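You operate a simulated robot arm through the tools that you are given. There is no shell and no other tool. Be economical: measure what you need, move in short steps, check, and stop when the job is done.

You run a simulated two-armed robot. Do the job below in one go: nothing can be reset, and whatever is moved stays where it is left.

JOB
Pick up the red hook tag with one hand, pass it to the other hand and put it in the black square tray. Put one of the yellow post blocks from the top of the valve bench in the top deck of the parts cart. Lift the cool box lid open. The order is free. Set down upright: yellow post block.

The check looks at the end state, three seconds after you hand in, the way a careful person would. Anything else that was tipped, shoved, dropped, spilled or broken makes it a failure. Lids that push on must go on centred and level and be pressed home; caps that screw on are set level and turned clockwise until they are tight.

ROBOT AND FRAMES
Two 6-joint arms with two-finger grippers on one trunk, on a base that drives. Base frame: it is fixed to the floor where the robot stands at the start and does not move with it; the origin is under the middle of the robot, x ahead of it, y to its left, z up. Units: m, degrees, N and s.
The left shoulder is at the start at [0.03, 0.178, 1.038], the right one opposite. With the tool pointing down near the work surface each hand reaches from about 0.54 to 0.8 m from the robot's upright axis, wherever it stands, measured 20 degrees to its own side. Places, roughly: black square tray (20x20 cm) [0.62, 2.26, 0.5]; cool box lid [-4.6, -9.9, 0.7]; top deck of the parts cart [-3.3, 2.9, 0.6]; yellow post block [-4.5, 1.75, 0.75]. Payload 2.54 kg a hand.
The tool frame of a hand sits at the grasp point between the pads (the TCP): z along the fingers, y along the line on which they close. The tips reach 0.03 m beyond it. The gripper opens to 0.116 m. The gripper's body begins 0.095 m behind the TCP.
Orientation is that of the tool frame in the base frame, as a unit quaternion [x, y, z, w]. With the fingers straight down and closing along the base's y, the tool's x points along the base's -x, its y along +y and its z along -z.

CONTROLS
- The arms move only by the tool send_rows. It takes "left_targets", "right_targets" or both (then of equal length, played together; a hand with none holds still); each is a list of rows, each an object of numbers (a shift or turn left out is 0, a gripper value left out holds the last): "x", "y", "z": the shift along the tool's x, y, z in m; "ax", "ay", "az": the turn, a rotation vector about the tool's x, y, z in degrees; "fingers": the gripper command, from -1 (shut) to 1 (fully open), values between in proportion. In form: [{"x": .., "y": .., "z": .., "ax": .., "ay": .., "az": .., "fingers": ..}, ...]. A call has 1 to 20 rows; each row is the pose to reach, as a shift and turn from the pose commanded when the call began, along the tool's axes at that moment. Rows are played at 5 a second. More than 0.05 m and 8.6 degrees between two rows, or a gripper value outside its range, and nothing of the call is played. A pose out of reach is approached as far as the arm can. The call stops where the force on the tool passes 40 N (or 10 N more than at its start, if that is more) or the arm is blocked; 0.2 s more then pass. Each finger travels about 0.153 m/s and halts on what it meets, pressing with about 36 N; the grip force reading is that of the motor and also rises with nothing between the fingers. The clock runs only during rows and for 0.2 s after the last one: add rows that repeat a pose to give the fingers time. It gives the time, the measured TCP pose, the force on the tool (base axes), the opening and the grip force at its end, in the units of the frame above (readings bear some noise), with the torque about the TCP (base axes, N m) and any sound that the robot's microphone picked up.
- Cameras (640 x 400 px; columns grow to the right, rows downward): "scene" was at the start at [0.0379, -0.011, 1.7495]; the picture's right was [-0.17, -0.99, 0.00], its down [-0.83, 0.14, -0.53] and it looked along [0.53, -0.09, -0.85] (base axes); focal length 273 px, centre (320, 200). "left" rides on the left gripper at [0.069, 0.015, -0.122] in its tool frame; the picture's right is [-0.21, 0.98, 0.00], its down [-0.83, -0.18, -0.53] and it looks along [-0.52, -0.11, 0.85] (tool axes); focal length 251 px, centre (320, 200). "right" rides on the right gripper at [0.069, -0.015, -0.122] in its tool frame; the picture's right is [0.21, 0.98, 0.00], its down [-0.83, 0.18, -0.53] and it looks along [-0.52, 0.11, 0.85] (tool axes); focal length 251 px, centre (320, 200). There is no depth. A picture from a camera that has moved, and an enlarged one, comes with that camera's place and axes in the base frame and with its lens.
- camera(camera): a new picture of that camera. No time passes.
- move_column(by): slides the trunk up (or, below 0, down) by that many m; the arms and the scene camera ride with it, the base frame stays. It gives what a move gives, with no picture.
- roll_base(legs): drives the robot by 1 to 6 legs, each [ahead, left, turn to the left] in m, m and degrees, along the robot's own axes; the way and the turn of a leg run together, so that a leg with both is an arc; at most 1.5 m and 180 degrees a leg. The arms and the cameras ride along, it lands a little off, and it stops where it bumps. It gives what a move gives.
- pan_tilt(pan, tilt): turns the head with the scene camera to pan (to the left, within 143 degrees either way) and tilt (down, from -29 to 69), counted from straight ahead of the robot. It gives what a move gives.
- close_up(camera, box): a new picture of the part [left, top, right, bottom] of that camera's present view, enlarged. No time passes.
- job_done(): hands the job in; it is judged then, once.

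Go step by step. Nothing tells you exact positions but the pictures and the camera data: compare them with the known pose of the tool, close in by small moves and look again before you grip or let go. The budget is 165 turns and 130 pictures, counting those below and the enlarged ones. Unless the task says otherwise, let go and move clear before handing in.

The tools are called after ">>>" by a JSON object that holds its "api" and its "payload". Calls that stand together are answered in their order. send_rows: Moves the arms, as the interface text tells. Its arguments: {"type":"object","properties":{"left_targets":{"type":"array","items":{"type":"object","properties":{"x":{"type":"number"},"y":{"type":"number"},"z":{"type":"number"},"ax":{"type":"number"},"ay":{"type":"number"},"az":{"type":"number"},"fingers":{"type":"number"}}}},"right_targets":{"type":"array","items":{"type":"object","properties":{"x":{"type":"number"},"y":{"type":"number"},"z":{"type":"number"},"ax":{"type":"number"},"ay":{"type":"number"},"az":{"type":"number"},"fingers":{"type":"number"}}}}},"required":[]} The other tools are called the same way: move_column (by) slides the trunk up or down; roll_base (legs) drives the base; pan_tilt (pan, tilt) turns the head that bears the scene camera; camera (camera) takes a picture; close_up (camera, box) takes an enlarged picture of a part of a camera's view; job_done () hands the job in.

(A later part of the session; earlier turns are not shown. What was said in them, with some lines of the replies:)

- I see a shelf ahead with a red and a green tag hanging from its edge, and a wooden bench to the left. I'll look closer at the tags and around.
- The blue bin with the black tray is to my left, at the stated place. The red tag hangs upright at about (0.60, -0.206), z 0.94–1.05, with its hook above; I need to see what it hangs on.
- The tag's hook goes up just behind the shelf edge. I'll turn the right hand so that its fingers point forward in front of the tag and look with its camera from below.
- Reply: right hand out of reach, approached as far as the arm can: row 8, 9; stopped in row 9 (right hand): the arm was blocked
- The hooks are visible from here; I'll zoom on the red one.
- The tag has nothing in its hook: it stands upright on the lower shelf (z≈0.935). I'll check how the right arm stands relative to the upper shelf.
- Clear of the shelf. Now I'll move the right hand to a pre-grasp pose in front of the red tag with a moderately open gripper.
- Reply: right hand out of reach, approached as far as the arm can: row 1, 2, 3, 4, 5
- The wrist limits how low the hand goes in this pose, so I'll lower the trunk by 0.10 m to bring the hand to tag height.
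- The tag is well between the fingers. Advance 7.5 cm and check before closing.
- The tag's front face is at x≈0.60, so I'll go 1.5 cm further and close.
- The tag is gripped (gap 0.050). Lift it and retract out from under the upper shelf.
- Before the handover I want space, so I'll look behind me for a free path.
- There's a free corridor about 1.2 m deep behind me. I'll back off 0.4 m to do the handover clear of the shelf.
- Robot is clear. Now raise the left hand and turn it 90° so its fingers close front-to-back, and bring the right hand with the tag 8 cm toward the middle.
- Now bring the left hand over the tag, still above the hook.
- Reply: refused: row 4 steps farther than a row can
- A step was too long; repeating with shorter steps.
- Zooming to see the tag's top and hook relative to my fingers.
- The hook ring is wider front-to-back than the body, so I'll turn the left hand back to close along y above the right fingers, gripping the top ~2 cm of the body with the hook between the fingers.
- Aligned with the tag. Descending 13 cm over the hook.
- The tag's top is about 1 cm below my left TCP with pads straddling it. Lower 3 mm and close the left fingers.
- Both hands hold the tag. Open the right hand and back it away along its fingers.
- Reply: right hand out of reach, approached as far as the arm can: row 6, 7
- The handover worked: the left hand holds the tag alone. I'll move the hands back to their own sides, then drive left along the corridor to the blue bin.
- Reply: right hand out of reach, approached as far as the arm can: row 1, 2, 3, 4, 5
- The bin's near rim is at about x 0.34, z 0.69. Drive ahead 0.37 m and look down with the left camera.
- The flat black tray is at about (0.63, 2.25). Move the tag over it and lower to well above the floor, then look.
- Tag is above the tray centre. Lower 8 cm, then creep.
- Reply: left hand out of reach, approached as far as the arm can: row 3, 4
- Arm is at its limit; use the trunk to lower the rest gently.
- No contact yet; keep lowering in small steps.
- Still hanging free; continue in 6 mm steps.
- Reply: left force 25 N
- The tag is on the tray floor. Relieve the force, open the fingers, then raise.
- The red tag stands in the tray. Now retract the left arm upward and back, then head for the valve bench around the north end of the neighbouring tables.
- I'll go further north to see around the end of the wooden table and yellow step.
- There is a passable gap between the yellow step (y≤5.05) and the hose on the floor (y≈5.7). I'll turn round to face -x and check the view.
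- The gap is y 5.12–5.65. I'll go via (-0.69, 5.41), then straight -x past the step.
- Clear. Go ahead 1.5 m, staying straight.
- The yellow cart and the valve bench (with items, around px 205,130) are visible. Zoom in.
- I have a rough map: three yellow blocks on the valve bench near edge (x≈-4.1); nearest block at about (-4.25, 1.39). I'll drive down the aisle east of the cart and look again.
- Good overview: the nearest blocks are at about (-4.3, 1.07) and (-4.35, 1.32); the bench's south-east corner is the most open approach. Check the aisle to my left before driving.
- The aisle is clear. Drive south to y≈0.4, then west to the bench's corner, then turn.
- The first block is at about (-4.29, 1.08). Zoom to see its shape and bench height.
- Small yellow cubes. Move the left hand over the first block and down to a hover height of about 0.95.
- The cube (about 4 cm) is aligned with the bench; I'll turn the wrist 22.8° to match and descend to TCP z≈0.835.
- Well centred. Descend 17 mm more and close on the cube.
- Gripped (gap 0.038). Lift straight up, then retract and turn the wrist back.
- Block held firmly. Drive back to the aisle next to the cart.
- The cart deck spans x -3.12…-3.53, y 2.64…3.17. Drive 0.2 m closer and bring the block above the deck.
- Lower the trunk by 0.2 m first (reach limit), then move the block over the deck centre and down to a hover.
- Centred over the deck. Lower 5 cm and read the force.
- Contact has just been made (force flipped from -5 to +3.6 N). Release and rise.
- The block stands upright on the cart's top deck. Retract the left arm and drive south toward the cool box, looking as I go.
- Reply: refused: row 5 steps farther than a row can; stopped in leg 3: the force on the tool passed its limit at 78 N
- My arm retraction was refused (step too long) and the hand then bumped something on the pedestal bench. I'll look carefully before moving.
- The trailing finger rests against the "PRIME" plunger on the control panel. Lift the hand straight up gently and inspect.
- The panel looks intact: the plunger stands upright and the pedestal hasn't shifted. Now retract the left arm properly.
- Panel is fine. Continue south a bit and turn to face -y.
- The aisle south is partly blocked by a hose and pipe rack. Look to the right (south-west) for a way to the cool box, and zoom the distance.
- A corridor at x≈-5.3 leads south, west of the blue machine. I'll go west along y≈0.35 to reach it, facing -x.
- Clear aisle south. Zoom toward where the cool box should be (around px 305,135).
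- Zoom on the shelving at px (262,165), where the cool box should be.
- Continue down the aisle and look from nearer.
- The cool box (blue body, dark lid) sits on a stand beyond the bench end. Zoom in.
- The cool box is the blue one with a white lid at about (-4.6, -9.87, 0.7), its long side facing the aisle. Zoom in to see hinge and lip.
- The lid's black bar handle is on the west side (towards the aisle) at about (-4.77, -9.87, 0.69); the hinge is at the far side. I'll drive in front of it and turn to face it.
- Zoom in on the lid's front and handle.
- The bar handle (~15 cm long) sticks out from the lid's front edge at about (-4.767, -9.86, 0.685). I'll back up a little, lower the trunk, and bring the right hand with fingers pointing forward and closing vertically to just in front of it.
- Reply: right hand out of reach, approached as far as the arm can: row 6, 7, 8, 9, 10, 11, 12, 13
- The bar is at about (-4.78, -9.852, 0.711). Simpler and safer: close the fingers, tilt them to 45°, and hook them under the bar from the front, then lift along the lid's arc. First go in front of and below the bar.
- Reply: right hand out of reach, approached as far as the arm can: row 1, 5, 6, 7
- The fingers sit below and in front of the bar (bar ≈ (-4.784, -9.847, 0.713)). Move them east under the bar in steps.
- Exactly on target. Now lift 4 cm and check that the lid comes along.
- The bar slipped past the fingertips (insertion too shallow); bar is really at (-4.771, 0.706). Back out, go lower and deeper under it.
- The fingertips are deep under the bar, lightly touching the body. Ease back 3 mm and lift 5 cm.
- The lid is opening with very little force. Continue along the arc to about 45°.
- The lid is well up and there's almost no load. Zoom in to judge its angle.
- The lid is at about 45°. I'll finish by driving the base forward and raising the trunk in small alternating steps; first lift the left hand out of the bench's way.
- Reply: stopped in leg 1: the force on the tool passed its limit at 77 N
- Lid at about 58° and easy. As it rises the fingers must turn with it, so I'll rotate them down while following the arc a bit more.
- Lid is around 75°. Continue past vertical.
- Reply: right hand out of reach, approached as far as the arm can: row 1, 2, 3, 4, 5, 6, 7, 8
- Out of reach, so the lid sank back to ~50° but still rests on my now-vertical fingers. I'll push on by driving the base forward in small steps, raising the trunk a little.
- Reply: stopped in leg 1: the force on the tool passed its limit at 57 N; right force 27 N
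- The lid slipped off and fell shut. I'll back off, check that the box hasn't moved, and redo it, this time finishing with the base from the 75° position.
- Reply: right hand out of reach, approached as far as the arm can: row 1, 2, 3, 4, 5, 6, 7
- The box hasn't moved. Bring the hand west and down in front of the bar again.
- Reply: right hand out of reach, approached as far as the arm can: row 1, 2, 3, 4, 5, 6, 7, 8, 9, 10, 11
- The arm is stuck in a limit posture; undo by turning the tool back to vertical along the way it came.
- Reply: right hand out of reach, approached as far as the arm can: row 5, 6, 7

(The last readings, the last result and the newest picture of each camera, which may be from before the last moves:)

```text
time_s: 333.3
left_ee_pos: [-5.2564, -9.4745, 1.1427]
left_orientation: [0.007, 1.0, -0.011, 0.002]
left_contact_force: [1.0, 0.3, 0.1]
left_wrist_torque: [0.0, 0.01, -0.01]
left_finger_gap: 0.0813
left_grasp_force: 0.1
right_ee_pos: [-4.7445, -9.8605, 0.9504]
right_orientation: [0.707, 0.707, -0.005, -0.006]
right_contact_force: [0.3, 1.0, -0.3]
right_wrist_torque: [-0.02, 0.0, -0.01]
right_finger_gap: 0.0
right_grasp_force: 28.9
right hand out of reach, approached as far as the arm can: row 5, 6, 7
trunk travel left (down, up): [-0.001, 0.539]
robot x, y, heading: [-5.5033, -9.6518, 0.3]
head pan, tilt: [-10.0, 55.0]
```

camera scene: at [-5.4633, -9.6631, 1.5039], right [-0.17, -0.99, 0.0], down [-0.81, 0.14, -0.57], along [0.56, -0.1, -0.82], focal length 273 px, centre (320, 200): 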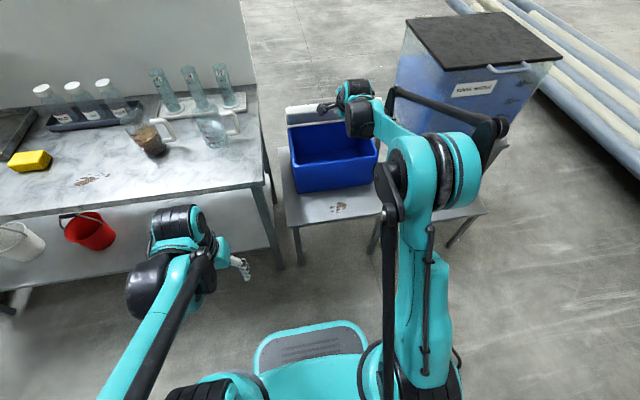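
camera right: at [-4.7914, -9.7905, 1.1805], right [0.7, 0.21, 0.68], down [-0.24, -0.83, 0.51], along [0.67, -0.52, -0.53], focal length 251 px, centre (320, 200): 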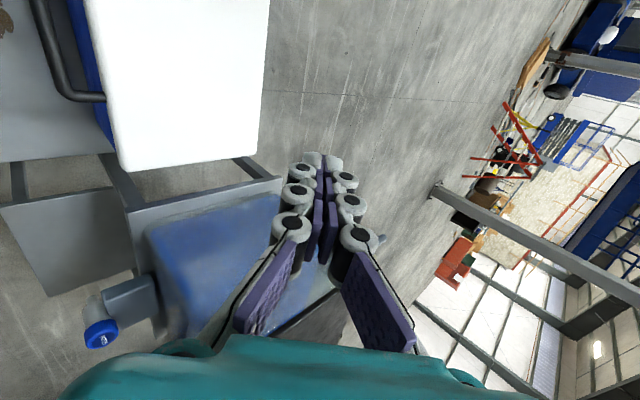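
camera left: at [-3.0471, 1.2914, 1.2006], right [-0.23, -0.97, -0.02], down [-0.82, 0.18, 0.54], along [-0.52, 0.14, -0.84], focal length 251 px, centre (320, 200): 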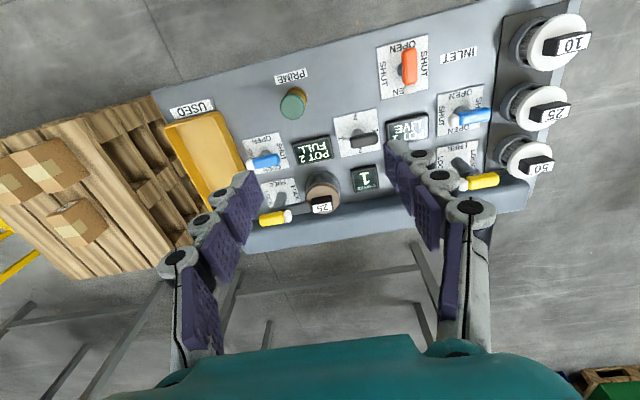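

Now draw the hand back west with the tool vertical, then tilt it.

>>> {"api": "send_rows", "payload": {"right_targets": [{"y": -0.03}, {"y": -0.06}, {"y": -0.09}, {"y": -0.12}, {"y": -0.15}, {"y": -0.15}]}}

>>> {"api": "send_rows", "payload": {"right_targets": [{"ax": -8}, {"ax": -16}, {"ax": -24}, {"ax": -32}, {"ax": -40}, {"ax": -45}, {"ax": -45}]}}

```text
time_s: 334.7
left_ee_pos: [-5.2549, -9.4748, 1.1428]
left_orientation: [0.007, 1.0, -0.01, 0.001]
left_contact_force: [1.1, 0.9, -0.3]
left_wrist_torque: [-0.01, 0.09, 0.04]
left_finger_gap: 0.0813
left_grasp_force: 0.1
right_ee_pos: [-4.8691, -9.8626, 1.0345]
right_orientation: [0.707, 0.707, -0.005, -0.007]
right_contact_force: [0.3, 0.6, -0.3]
right_wrist_torque: [0.05, 0.05, -0.04]
right_finger_gap: 0.0002
right_grasp_force: 28.5
right hand out of reach, approached as far as the arm can: row 1, 2, 3, 4, 5, 6
trunk travel left (down, up): [-0.001, 0.539]
robot x, y, heading: [-5.4992, -9.6531, 0.0]
head pan, tilt: [-10.0, 55.0]
```

```text
time_s: 336.3
left_ee_pos: [-5.2572, -9.4739, 1.1434]
left_orientation: [0.007, 1.0, -0.01, 0.001]
left_contact_force: [0.7, -0.2, -0.3]
left_wrist_torque: [-0.02, -0.01, 0.02]
left_finger_gap: 0.0813
left_grasp_force: 0.0
right_ee_pos: [-4.6966, -9.8683, 1.1032]
right_orientation: [0.654, 0.657, 0.266, 0.265]
right_contact_force: [-0.3, -0.6, 0.3]
right_wrist_torque: [0.01, 0.02, -0.04]
right_finger_gap: 0.0003
right_grasp_force: 29.0
right hand out of reach, approached as far as the arm can: row 1, 2, 3, 4, 5, 6, 7
trunk travel left (down, up): [-0.001, 0.539]
robot x, y, heading: [-5.5031, -9.6492, 0.2]
head pan, tilt: [-10.0, 55.0]
```

The arm seems to have changed posture; look at it.

>>> {"api": "camera", "payload": {"camera": "scene"}}

```text
12 pictures are left
camera scene: at [-5.461, -9.6632, 1.5039], right [-0.17, -0.99, 0.0], down [-0.81, 0.14, -0.57], along [0.56, -0.1, -0.82], focal length 273 px, centre (320, 200)
```

scene: 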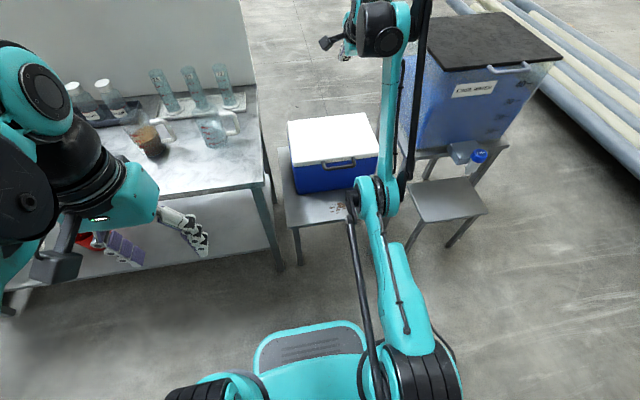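

The right elbow has flipped downward. I'll retract the right hand (upward and back) and try to see whether it can fold normally; the left arm can do the lift instead.

>>> {"api": "send_rows", "payload": {"right_targets": [{"ax": 8, "y": -0.02}, {"ax": 16, "y": -0.04}, {"ax": 24, "y": -0.06}, {"ax": 32, "y": -0.08}, {"ax": 40, "y": -0.1}, {"ax": 45, "y": -0.12}, {"ax": 45, "y": -0.12}]}}

>>> {"api": "send_rows", "payload": {"right_targets": [{"y": -0.03, "z": -0.01}, {"y": -0.06, "z": -0.02}, {"y": -0.09, "z": -0.03}, {"y": -0.12, "z": -0.04}, {"y": -0.15, "z": -0.05}, {"y": -0.18, "z": -0.05}, {"y": -0.21, "z": -0.05}, {"y": -0.24, "z": -0.05}, {"y": -0.24, "z": -0.05}]}}

```text
time_s: 337.9
left_ee_pos: [-5.2569, -9.4743, 1.1419]
left_orientation: [0.007, 1.0, -0.01, 0.002]
left_contact_force: [0.0, -0.9, -0.1]
left_wrist_torque: [0.0, 0.01, 0.02]
left_finger_gap: 0.081
left_grasp_force: 0.0
right_ee_pos: [-4.785, -9.8717, 1.0187]
right_orientation: [0.707, 0.707, -0.006, -0.006]
right_contact_force: [0.9, 0.9, 0.3]
right_wrist_torque: [-0.01, 0.01, -0.04]
right_finger_gap: 0.0001
right_grasp_force: 28.7
trunk travel left (down, up): [-0.001, 0.539]
robot x, y, heading: [-5.5005, -9.65, 0.2]
head pan, tilt: [-10.0, 55.0]
```

```text
time_s: 339.9
left_ee_pos: [-5.2571, -9.4746, 1.1437]
left_orientation: [0.007, 1.0, -0.01, 0.001]
left_contact_force: [0.7, 0.4, -0.2]
left_wrist_torque: [0.0, -0.01, 0.0]
left_finger_gap: 0.0814
left_grasp_force: 0.1
right_ee_pos: [-4.8853, -9.8813, 1.0992]
right_orientation: [0.707, 0.707, -0.006, -0.005]
right_contact_force: [-0.4, 0.1, 0.4]
right_wrist_torque: [0.01, 0.0, -0.03]
right_finger_gap: 0.0
right_grasp_force: 28.8
right hand out of reach, approached as far as the arm can: row 4, 5, 6, 7, 8, 9
trunk travel left (down, up): [-0.001, 0.539]
robot x, y, heading: [-5.4987, -9.6546, 0.2]
head pan, tilt: [-10.0, 55.0]
```

The right arm is in a limited posture. I'll try to pass it back through the straight position by reaching far out over the lid (well above it) and returning low.

>>> {"api": "send_rows", "payload": {"right_targets": [{"y": 0.04, "z": 0.02}, {"y": 0.08, "z": 0.04}, {"y": 0.12, "z": 0.06}, {"y": 0.16, "z": 0.08}, {"y": 0.2, "z": 0.1}, {"y": 0.24, "z": 0.12}, {"y": 0.28, "z": 0.14}, {"y": 0.32, "z": 0.16}, {"y": 0.32, "z": 0.2}, {"y": 0.28, "z": 0.22}, {"y": 0.24, "z": 0.24}, {"y": 0.2, "z": 0.26}, {"y": 0.16, "z": 0.27}, {"y": 0.12, "z": 0.27}, {"y": 0.08, "z": 0.27}, {"y": 0.04, "z": 0.27}, {"y": 0.0, "z": 0.27}, {"y": -0.03, "z": 0.27}, {"y": -0.03, "z": 0.27}]}}

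```text
time_s: 343.9
left_ee_pos: [-5.256, -9.4743, 1.1428]
left_orientation: [0.007, 1.0, -0.011, 0.001]
left_contact_force: [0.1, 0.6, -0.3]
left_wrist_torque: [0.01, -0.03, -0.03]
left_finger_gap: 0.0812
left_grasp_force: 0.0
right_ee_pos: [-4.9237, -9.881, 0.8322]
right_orientation: [0.707, 0.707, -0.005, -0.005]
right_contact_force: [-0.6, -0.5, -0.9]
right_wrist_torque: [-0.03, 0.0, 0.01]
right_finger_gap: 0.0
right_grasp_force: 28.2
right hand out of reach, approached as far as the arm can: row 3, 4, 5, 6, 7, 8, 9, 10, 11, 12
trunk travel left (down, up): [-0.001, 0.539]
robot x, y, heading: [-5.4972, -9.6549, 0.2]
head pan, tilt: [-10.0, 55.0]
```

It worked: the right arm is folded normally again. Go to the start position in front of and below the bar, tilted 45°.

>>> {"api": "send_rows", "payload": {"right_targets": [{"ax": -8, "y": 0.008, "x": 0.003}, {"ax": -16, "y": 0.016, "x": 0.006}, {"ax": -24, "y": 0.024, "x": 0.009, "z": 0.01}, {"ax": -32, "y": 0.032, "x": 0.012, "z": 0.03}, {"ax": -40, "y": 0.04, "x": 0.015, "z": 0.05}, {"ax": -45, "y": 0.05, "x": 0.018, "z": 0.075}, {"ax": -45, "y": 0.065, "x": 0.018, "z": 0.105}, {"ax": -45, "y": 0.08, "x": 0.018, "z": 0.135}, {"ax": -45, "y": 0.094, "x": 0.018, "z": 0.155}, {"ax": -45, "y": 0.094, "x": 0.018, "z": 0.155}]}}

```text
time_s: 346.1
left_ee_pos: [-5.2578, -9.4746, 1.1419]
left_orientation: [0.007, 1.0, -0.01, 0.003]
left_contact_force: [-0.1, 0.4, -0.2]
left_wrist_torque: [0.02, 0.0, 0.03]
left_finger_gap: 0.0813
left_grasp_force: 0.1
right_ee_pos: [-4.8314, -9.8638, 0.6735]
right_orientation: [0.656, 0.655, 0.266, 0.266]
right_contact_force: [-0.7, -0.9, -0.6]
right_wrist_torque: [-0.03, -0.02, 0.02]
right_finger_gap: 0.0
right_grasp_force: 28.5
trunk travel left (down, up): [-0.001, 0.539]
robot x, y, heading: [-5.501, -9.6503, -0.1]
head pan, tilt: [-10.0, 55.0]
```

Now insert by driving the base forward 4.2 cm.

>>> {"api": "roll_base", "payload": {"legs": [[0.042, 0, 0]]}}

>>> {"api": "camera", "payload": {"camera": "right"}}

```text
time_s: 346.9
left_ee_pos: [-5.2127, -9.4741, 1.1423]
left_orientation: [0.007, 1.0, -0.01, 0.002]
left_contact_force: [1.0, 0.7, -0.7]
left_wrist_torque: [0.03, 0.07, 0.0]
left_finger_gap: 0.081
left_grasp_force: 0.0
right_ee_pos: [-4.7881, -9.8636, 0.675]
right_orientation: [0.655, 0.656, 0.265, 0.266]
right_contact_force: [0.7, 0.6, 0.0]
right_wrist_torque: [0.01, 0.0, -0.01]
right_finger_gap: 0.0
right_grasp_force: 28.4
trunk travel left (down, up): [-0.001, 0.539]
robot x, y, heading: [-5.4595, -9.6543, -0.1]
head pan, tilt: [-10.0, 55.0]
```

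```text
11 pictures are left
camera right: at [-4.8824, -9.7939, 0.7505], right [0.7, 0.21, 0.68], down [-0.24, -0.83, 0.51], along [0.67, -0.52, -0.53], focal length 251 px, centre (320, 200)
```

right: 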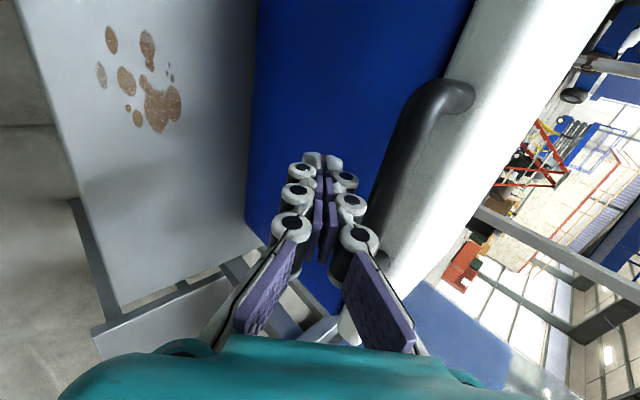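

Fingers are under the bar. Lift along the computed arc to about 70°, turning the fingers with the lid.

>>> {"api": "send_rows", "payload": {"right_targets": [{"z": -0.0159, "y": 0.0159}, {"z": -0.0342, "y": 0.0359}, {"z": -0.0505, "y": 0.0576}, {"z": -0.0653, "y": 0.0803}, {"z": -0.0778, "y": 0.1046}, {"z": -0.0882, "y": 0.1294}, {"z": -0.0962, "y": 0.1555}, {"z": -0.1023, "y": 0.1818}, {"z": -0.1056, "y": 0.2088}, {"z": -0.1075, "y": 0.2361, "ax": 2}, {"z": -0.1073, "y": 0.2634, "ax": 5}, {"z": -0.1048, "y": 0.2909, "ax": 9}, {"z": -0.1, "y": 0.3179, "ax": 12}, {"z": -0.0928, "y": 0.3445, "ax": 15}, {"z": -0.0834, "y": 0.3701, "ax": 19}, {"z": -0.0834, "y": 0.3701, "ax": 19}]}}

>>> {"api": "close_up", "payload": {"camera": "scene", "box": [260, 40, 420, 200]}}

```text
time_s: 350.4
left_ee_pos: [-5.2152, -9.4739, 1.1439]
left_orientation: [0.007, 1.0, -0.011, 0.002]
left_contact_force: [0.6, -0.6, -0.2]
left_wrist_torque: [0.01, 0.02, 0.0]
left_finger_gap: 0.081
left_grasp_force: 0.1
right_ee_pos: [-4.597, -9.8619, 0.9875]
right_orientation: [0.69, 0.69, 0.154, 0.154]
right_contact_force: [0.0, -0.2, 1.7]
right_wrist_torque: [0.06, 0.03, 0.0]
right_finger_gap: 0.0002
right_grasp_force: 28.5
right hand out of reach, approached as far as the arm can: row 15, 16
trunk travel left (down, up): [-0.001, 0.539]
robot x, y, heading: [-5.4611, -9.6541, -0.0]
head pan, tilt: [-10.0, 55.0]
```

```text
2.50 times, centred on (340, 120) of scene
camera zoom: at [-5.4182, -9.6631, 1.5039], right [-0.17, -0.98, 0.0], down [-0.81, 0.14, -0.57], along [0.56, -0.1, -0.82], focal length 684 px, centre (270, 400)
```

zoom: 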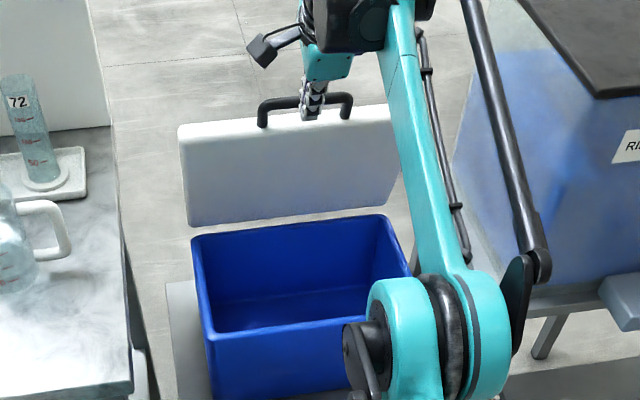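

The lid is at about 70° and resting on my fingers. Push it further with small base and trunk steps.

>>> {"api": "move_column", "payload": {"by": 0.006}}

>>> {"api": "roll_base", "payload": {"legs": [[0.03, 0, 0]]}}

>>> {"api": "move_column", "payload": {"by": 0.01}}

>>> {"api": "roll_base", "payload": {"legs": [[0.03, 0, 0]]}}

>>> {"api": "close_up", "payload": {"camera": "scene", "box": [260, 40, 420, 200]}}

```text
time_s: 350.9
left_ee_pos: [-5.2141, -9.4736, 1.149]
left_orientation: [0.006, 1.0, -0.011, 0.002]
left_contact_force: [0.5, -0.4, 0.5]
left_wrist_torque: [0.02, -0.01, -0.02]
left_finger_gap: 0.0812
left_grasp_force: 0.0
right_ee_pos: [-4.5961, -9.8624, 0.9925]
right_orientation: [0.69, 0.69, 0.155, 0.154]
right_contact_force: [-1.5, 0.6, 2.3]
right_wrist_torque: [0.01, -0.01, 0.01]
right_finger_gap: 0.0
right_grasp_force: 28.7
trunk travel left (down, up): [-0.007, 0.533]
robot x, y, heading: [-5.4578, -9.6526, 0.3]
head pan, tilt: [-10.0, 55.0]
```

```text
time_s: 351.7
left_ee_pos: [-5.1817, -9.4729, 1.1483]
left_orientation: [0.007, 1.0, -0.01, 0.001]
left_contact_force: [0.6, 0.6, -0.7]
left_wrist_torque: [-0.01, 0.07, 0.01]
left_finger_gap: 0.0813
left_grasp_force: 0.1
right_ee_pos: [-4.5641, -9.8617, 0.992]
right_orientation: [0.69, 0.69, 0.154, 0.153]
right_contact_force: [0.0, 0.6, 0.7]
right_wrist_torque: [-0.01, 0.01, 0.01]
right_finger_gap: 0.0002
right_grasp_force: 28.9
trunk travel left (down, up): [-0.007, 0.533]
robot x, y, heading: [-5.4269, -9.6527, 0.1]
head pan, tilt: [-10.0, 55.0]
```

```text
time_s: 352.3
left_ee_pos: [-5.183, -9.4746, 1.1588]
left_orientation: [0.007, 1.0, -0.012, 0.003]
left_contact_force: [-0.2, -0.1, -0.2]
left_wrist_torque: [0.01, 0.02, 0.03]
left_finger_gap: 0.0811
left_grasp_force: 0.1
right_ee_pos: [-4.5659, -9.8628, 1.004]
right_orientation: [0.69, 0.69, 0.154, 0.154]
right_contact_force: [-0.9, 0.1, 1.4]
right_wrist_torque: [-0.01, 0.0, 0.0]
right_finger_gap: 0.0
right_grasp_force: 28.2
trunk travel left (down, up): [-0.017, 0.523]
robot x, y, heading: [-5.4288, -9.6485, -0.1]
head pan, tilt: [-10.0, 55.0]
```

```text
time_s: 353.1
left_ee_pos: [-5.1508, -9.4755, 1.1588]
left_orientation: [0.008, 1.0, -0.01, 0.003]
left_contact_force: [0.8, -0.4, -0.3]
left_wrist_torque: [-0.02, 0.06, 0.0]
left_finger_gap: 0.0812
left_grasp_force: 0.1
right_ee_pos: [-4.5358, -9.8635, 1.0005]
right_orientation: [0.69, 0.69, 0.154, 0.154]
right_contact_force: [0.9, 0.8, -1.5]
right_wrist_torque: [-0.03, 0.02, 0.01]
right_finger_gap: 0.0
right_grasp_force: 28.8
trunk travel left (down, up): [-0.017, 0.523]
robot x, y, heading: [-5.4009, -9.654, 0.1]
head pan, tilt: [-10.0, 55.0]
```

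```text
2.50 times, centred on (340, 120) of scene
camera zoom: at [-5.3551, -9.6632, 1.5197], right [-0.17, -0.98, 0.0], down [-0.81, 0.14, -0.57], along [0.56, -0.1, -0.82], focal length 684 px, centre (270, 400)
```

zoom: 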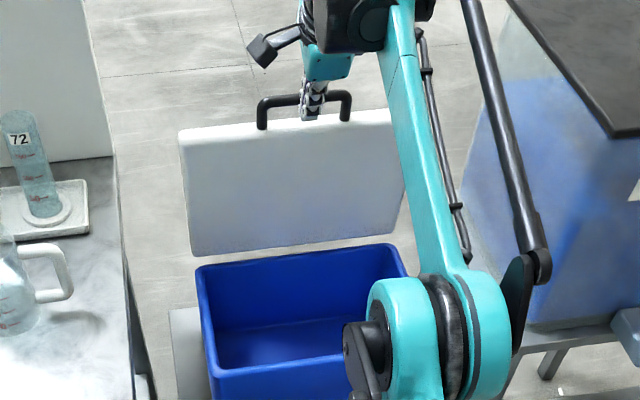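

About 80° now with hardly any force. Continue past vertical.

>>> {"api": "move_column", "payload": {"by": 0.008}}

>>> {"api": "roll_base", "payload": {"legs": [[0.035, 0, 0]]}}

>>> {"api": "roll_base", "payload": {"legs": [[0.035, 0, 0]]}}

>>> {"api": "close_up", "payload": {"camera": "scene", "box": [260, 40, 420, 200]}}

```text
time_s: 353.7
left_ee_pos: [-5.1524, -9.4744, 1.1669]
left_orientation: [0.008, 1.0, -0.012, 0.003]
left_contact_force: [0.1, -0.2, -0.2]
left_wrist_torque: [0.01, 0.01, 0.02]
left_finger_gap: 0.0811
left_grasp_force: 0.0
right_ee_pos: [-4.5364, -9.8627, 1.0105]
right_orientation: [0.69, 0.69, 0.155, 0.155]
right_contact_force: [1.2, 0.0, 0.5]
right_wrist_torque: [-0.02, 0.01, 0.01]
right_finger_gap: 0.0
right_grasp_force: 28.3
trunk travel left (down, up): [-0.025, 0.515]
robot x, y, heading: [-5.398, -9.6505, 0.1]
head pan, tilt: [-10.0, 55.0]
```

```text
time_s: 354.8
left_ee_pos: [-5.116, -9.4748, 1.1668]
left_orientation: [0.008, 1.0, -0.011, 0.004]
left_contact_force: [0.7, -0.4, -0.5]
left_wrist_torque: [0.0, -0.04, -0.04]
left_finger_gap: 0.0814
left_grasp_force: 0.0
right_ee_pos: [-4.4999, -9.8631, 1.0143]
right_orientation: [0.69, 0.689, 0.158, 0.157]
right_contact_force: [-0.6, -0.3, 8.4]
right_wrist_torque: [0.11, -0.16, 0.0]
right_finger_gap: 0.0
right_grasp_force: 28.6
trunk travel left (down, up): [-0.025, 0.515]
robot x, y, heading: [-5.3604, -9.6479, 0.0]
head pan, tilt: [-10.0, 55.0]
stopped in leg 1: the force on the tool passed its limit at 42 N (the readings are from after the stop); the commanded pose is now the measured one
```

```text
time_s: 355.6
left_ee_pos: [-5.0829, -9.4738, 1.1666]
left_orientation: [0.008, 1.0, -0.011, 0.003]
left_contact_force: [0.4, 0.0, 0.6]
left_wrist_torque: [-0.04, 0.01, -0.03]
left_finger_gap: 0.0815
left_grasp_force: 0.1
right_ee_pos: [-4.4654, -9.8639, 1.016]
right_orientation: [0.69, 0.689, 0.156, 0.157]
right_contact_force: [1.6, -0.6, 14.4]
right_wrist_torque: [0.17, -0.3, -0.02]
right_finger_gap: 0.0
right_grasp_force: 28.2
trunk travel left (down, up): [-0.025, 0.515]
robot x, y, heading: [-5.3284, -9.6511, -0.0]
head pan, tilt: [-10.0, 55.0]
```

```text
2.50 times, centred on (340, 120) of scene
camera zoom: at [-5.288, -9.6624, 1.528], right [-0.17, -0.98, 0.0], down [-0.81, 0.14, -0.57], along [0.57, -0.1, -0.82], focal length 684 px, centre (270, 400)
```

zoom: 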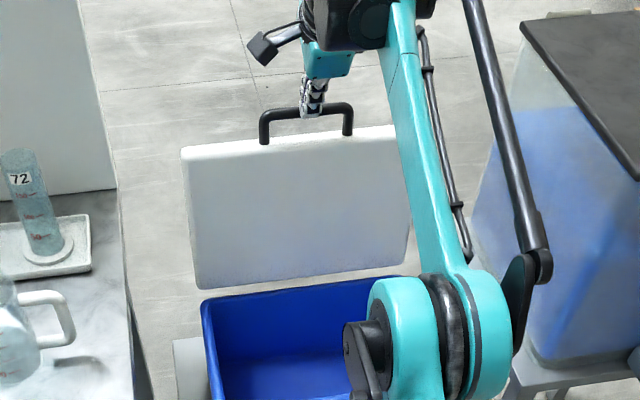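

Near vertical; the fingertip presses slightly on the lid's edge. Raise 1 cm, then push a little further.

>>> {"api": "move_column", "payload": {"by": 0.012}}

>>> {"api": "roll_base", "payload": {"legs": [[0.03, 0, 0]]}}

>>> {"api": "close_up", "payload": {"camera": "scene", "box": [250, 40, 430, 220]}}

```text
time_s: 356.2
left_ee_pos: [-5.0817, -9.4753, 1.1787]
left_orientation: [0.009, 1.0, -0.011, 0.002]
left_contact_force: [-0.4, -0.2, 0.3]
left_wrist_torque: [-0.03, 0.02, 0.03]
left_finger_gap: 0.0811
left_grasp_force: 0.1
right_ee_pos: [-4.465, -9.8634, 1.0255]
right_orientation: [0.69, 0.69, 0.156, 0.155]
right_contact_force: [1.0, -0.2, -1.0]
right_wrist_torque: [-0.02, 0.03, -0.01]
right_finger_gap: 0.0
right_grasp_force: 28.6
trunk travel left (down, up): [-0.037, 0.503]
robot x, y, heading: [-5.3273, -9.6475, 0.2]
head pan, tilt: [-10.0, 55.0]
```

```text
time_s: 357.1
left_ee_pos: [-5.0502, -9.4747, 1.1779]
left_orientation: [0.008, 1.0, -0.012, 0.001]
left_contact_force: [-0.5, -0.1, 0.1]
left_wrist_torque: [-0.04, 0.1, -0.02]
left_finger_gap: 0.0809
left_grasp_force: 0.0
right_ee_pos: [-4.4334, -9.8644, 1.0238]
right_orientation: [0.691, 0.689, 0.156, 0.154]
right_contact_force: [-0.1, -0.7, -0.7]
right_wrist_torque: [-0.01, 0.05, 0.01]
right_finger_gap: 0.0
right_grasp_force: 28.7
trunk travel left (down, up): [-0.037, 0.503]
robot x, y, heading: [-5.2959, -9.6507, -0.0]
head pan, tilt: [-10.0, 55.0]
```

```text
2.22 times, centred on (340, 130) of scene
camera zoom: at [-5.254, -9.6631, 1.5397], right [-0.17, -0.98, 0.0], down [-0.81, 0.14, -0.57], along [0.56, -0.1, -0.82], focal length 608 px, centre (276, 356)
```

zoom: 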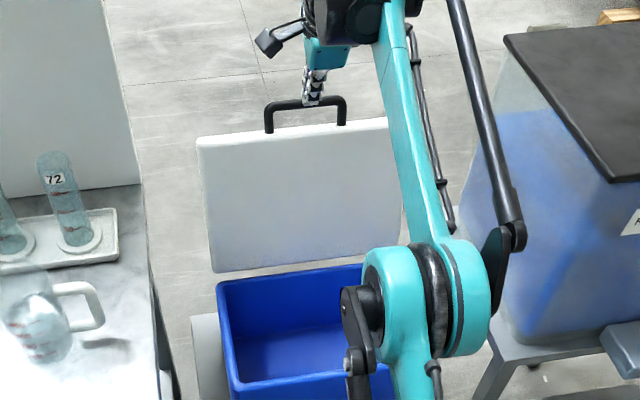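

Just past vertical. Push another 5 cm.

>>> {"api": "roll_base", "payload": {"legs": [[0.03, 0, 0]]}}

>>> {"api": "roll_base", "payload": {"legs": [[0.025, 0, 0]]}}

>>> {"api": "close_up", "payload": {"camera": "scene", "box": [250, 40, 430, 220]}}

```text
time_s: 357.9
left_ee_pos: [-5.0198, -9.4749, 1.1784]
left_orientation: [0.008, 1.0, -0.012, 0.001]
left_contact_force: [-0.2, 0.2, 0.4]
left_wrist_torque: [-0.02, 0.07, 0.03]
left_finger_gap: 0.0811
left_grasp_force: 0.1
right_ee_pos: [-4.4024, -9.8634, 1.0244]
right_orientation: [0.69, 0.689, 0.156, 0.156]
right_contact_force: [1.5, -0.6, -0.4]
right_wrist_torque: [0.01, 0.02, 0.0]
right_finger_gap: 0.0
right_grasp_force: 28.8
trunk travel left (down, up): [-0.037, 0.503]
robot x, y, heading: [-5.2654, -9.6487, 0.2]
head pan, tilt: [-10.0, 55.0]
```

```text
time_s: 358.7
left_ee_pos: [-4.9933, -9.4744, 1.1784]
left_orientation: [0.008, 1.0, -0.012, 0.002]
left_contact_force: [-0.2, -0.2, 0.0]
left_wrist_torque: [0.0, 0.1, 0.0]
left_finger_gap: 0.0813
left_grasp_force: 0.1
right_ee_pos: [-4.3786, -9.8636, 1.0234]
right_orientation: [0.691, 0.689, 0.156, 0.155]
right_contact_force: [0.7, -0.3, -1.1]
right_wrist_torque: [-0.01, 0.08, 0.03]
right_finger_gap: 0.0
right_grasp_force: 29.2
trunk travel left (down, up): [-0.037, 0.503]
robot x, y, heading: [-5.2467, -9.655, 0.2]
head pan, tilt: [-10.0, 55.0]
```

```text
2.22 times, centred on (340, 130) of scene
camera zoom: at [-5.199, -9.6631, 1.5398], right [-0.17, -0.98, 0.0], down [-0.81, 0.14, -0.57], along [0.56, -0.1, -0.82], focal length 608 px, centre (276, 356)
```

zoom: 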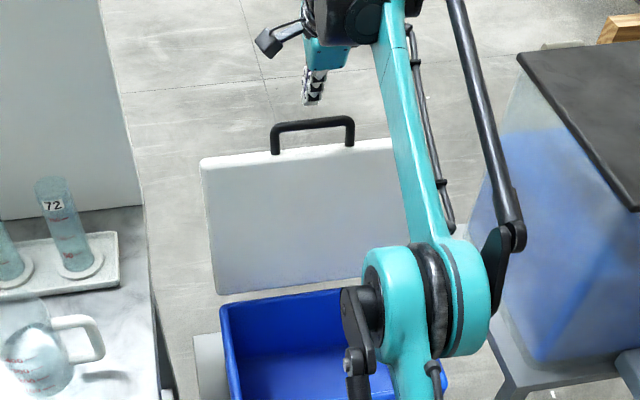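

The lid stands open by itself and the fingers have slid clear over the handle. Raise well above it before backing away.

>>> {"api": "move_column", "payload": {"by": 0.2}}

>>> {"api": "roll_base", "payload": {"legs": [[-0.3, 0, 0], [-0.2, 0, 0]]}}

>>> {"api": "camera", "payload": {"camera": "scene"}}

```text
time_s: 360.9
left_ee_pos: [-4.9968, -9.4745, 1.3788]
left_orientation: [0.008, 1.0, -0.011, 0.004]
left_contact_force: [0.2, 0.1, -0.9]
left_wrist_torque: [0.01, 0.0, 0.02]
left_finger_gap: 0.0811
left_grasp_force: 0.0
right_ee_pos: [-4.3772, -9.8631, 1.2261]
right_orientation: [0.69, 0.689, 0.157, 0.155]
right_contact_force: [-0.6, -0.4, -0.2]
right_wrist_torque: [-0.02, 0.02, 0.02]
right_finger_gap: 0.0001
right_grasp_force: 28.7
trunk travel left (down, up): [-0.237, 0.303]
robot x, y, heading: [-5.2439, -9.6528, 0.2]
head pan, tilt: [-10.0, 55.0]
```

```text
time_s: 364.1
left_ee_pos: [-5.4987, -9.4741, 1.379]
left_orientation: [0.008, 1.0, -0.011, 0.003]
left_contact_force: [-0.9, 0.2, 0.6]
left_wrist_torque: [-0.05, 0.0, -0.01]
left_finger_gap: 0.0811
left_grasp_force: 0.1
right_ee_pos: [-4.8809, -9.8653, 1.2273]
right_orientation: [0.691, 0.688, 0.157, 0.156]
right_contact_force: [0.1, 0.6, 0.6]
right_wrist_torque: [0.01, -0.04, 0.03]
right_finger_gap: 0.0001
right_grasp_force: 28.9
trunk travel left (down, up): [-0.237, 0.303]
robot x, y, heading: [-5.7436, -9.654, -0.1]
head pan, tilt: [-10.0, 55.0]
```

```text
5 pictures are left
camera scene: at [-5.7039, -9.6632, 1.7399], right [-0.17, -0.98, 0.0], down [-0.81, 0.14, -0.57], along [0.57, -0.1, -0.82], focal length 273 px, centre (320, 200)
```

scene: 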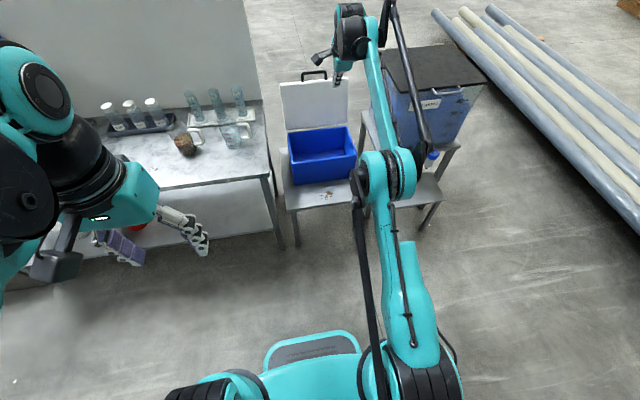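

The lid stands open on its own, the box and its surroundings are in place, and both hands are empty and clear. Earlier looks showed the red tag in the black tray and the yellow block upright on the cart, so I'm handing in.

>>> {"api": "job_done", "payload": {}}

```text
The job is handed in.
```

I finished all three jobs and handed in, but my hand bumped a control panel on the way, which may count against it.

- **Red tag:** I passed it from the right hand to the left and set it down in the black square tray, standing upright.
- **Yellow block:** one block from the valve bench now stands upright on the cart's top deck.
- **Cool box:** the lid stands open past vertical by itself. On my first try it slipped off my fingers at about 50° and fell shut. In pictures afterwards the box had not moved.

**The bump:** while I drove away from the cart, my left hand hit the "PRIME" plunger on the small control bench next to it, with a force of 78 N. A command to pull the arm back had been refused, and I had already sent the drive. In pictures afterwards the plunger stood upright and the bench had not visibly shifted. I can't tell whether the plunger was pressed in and sprang back.
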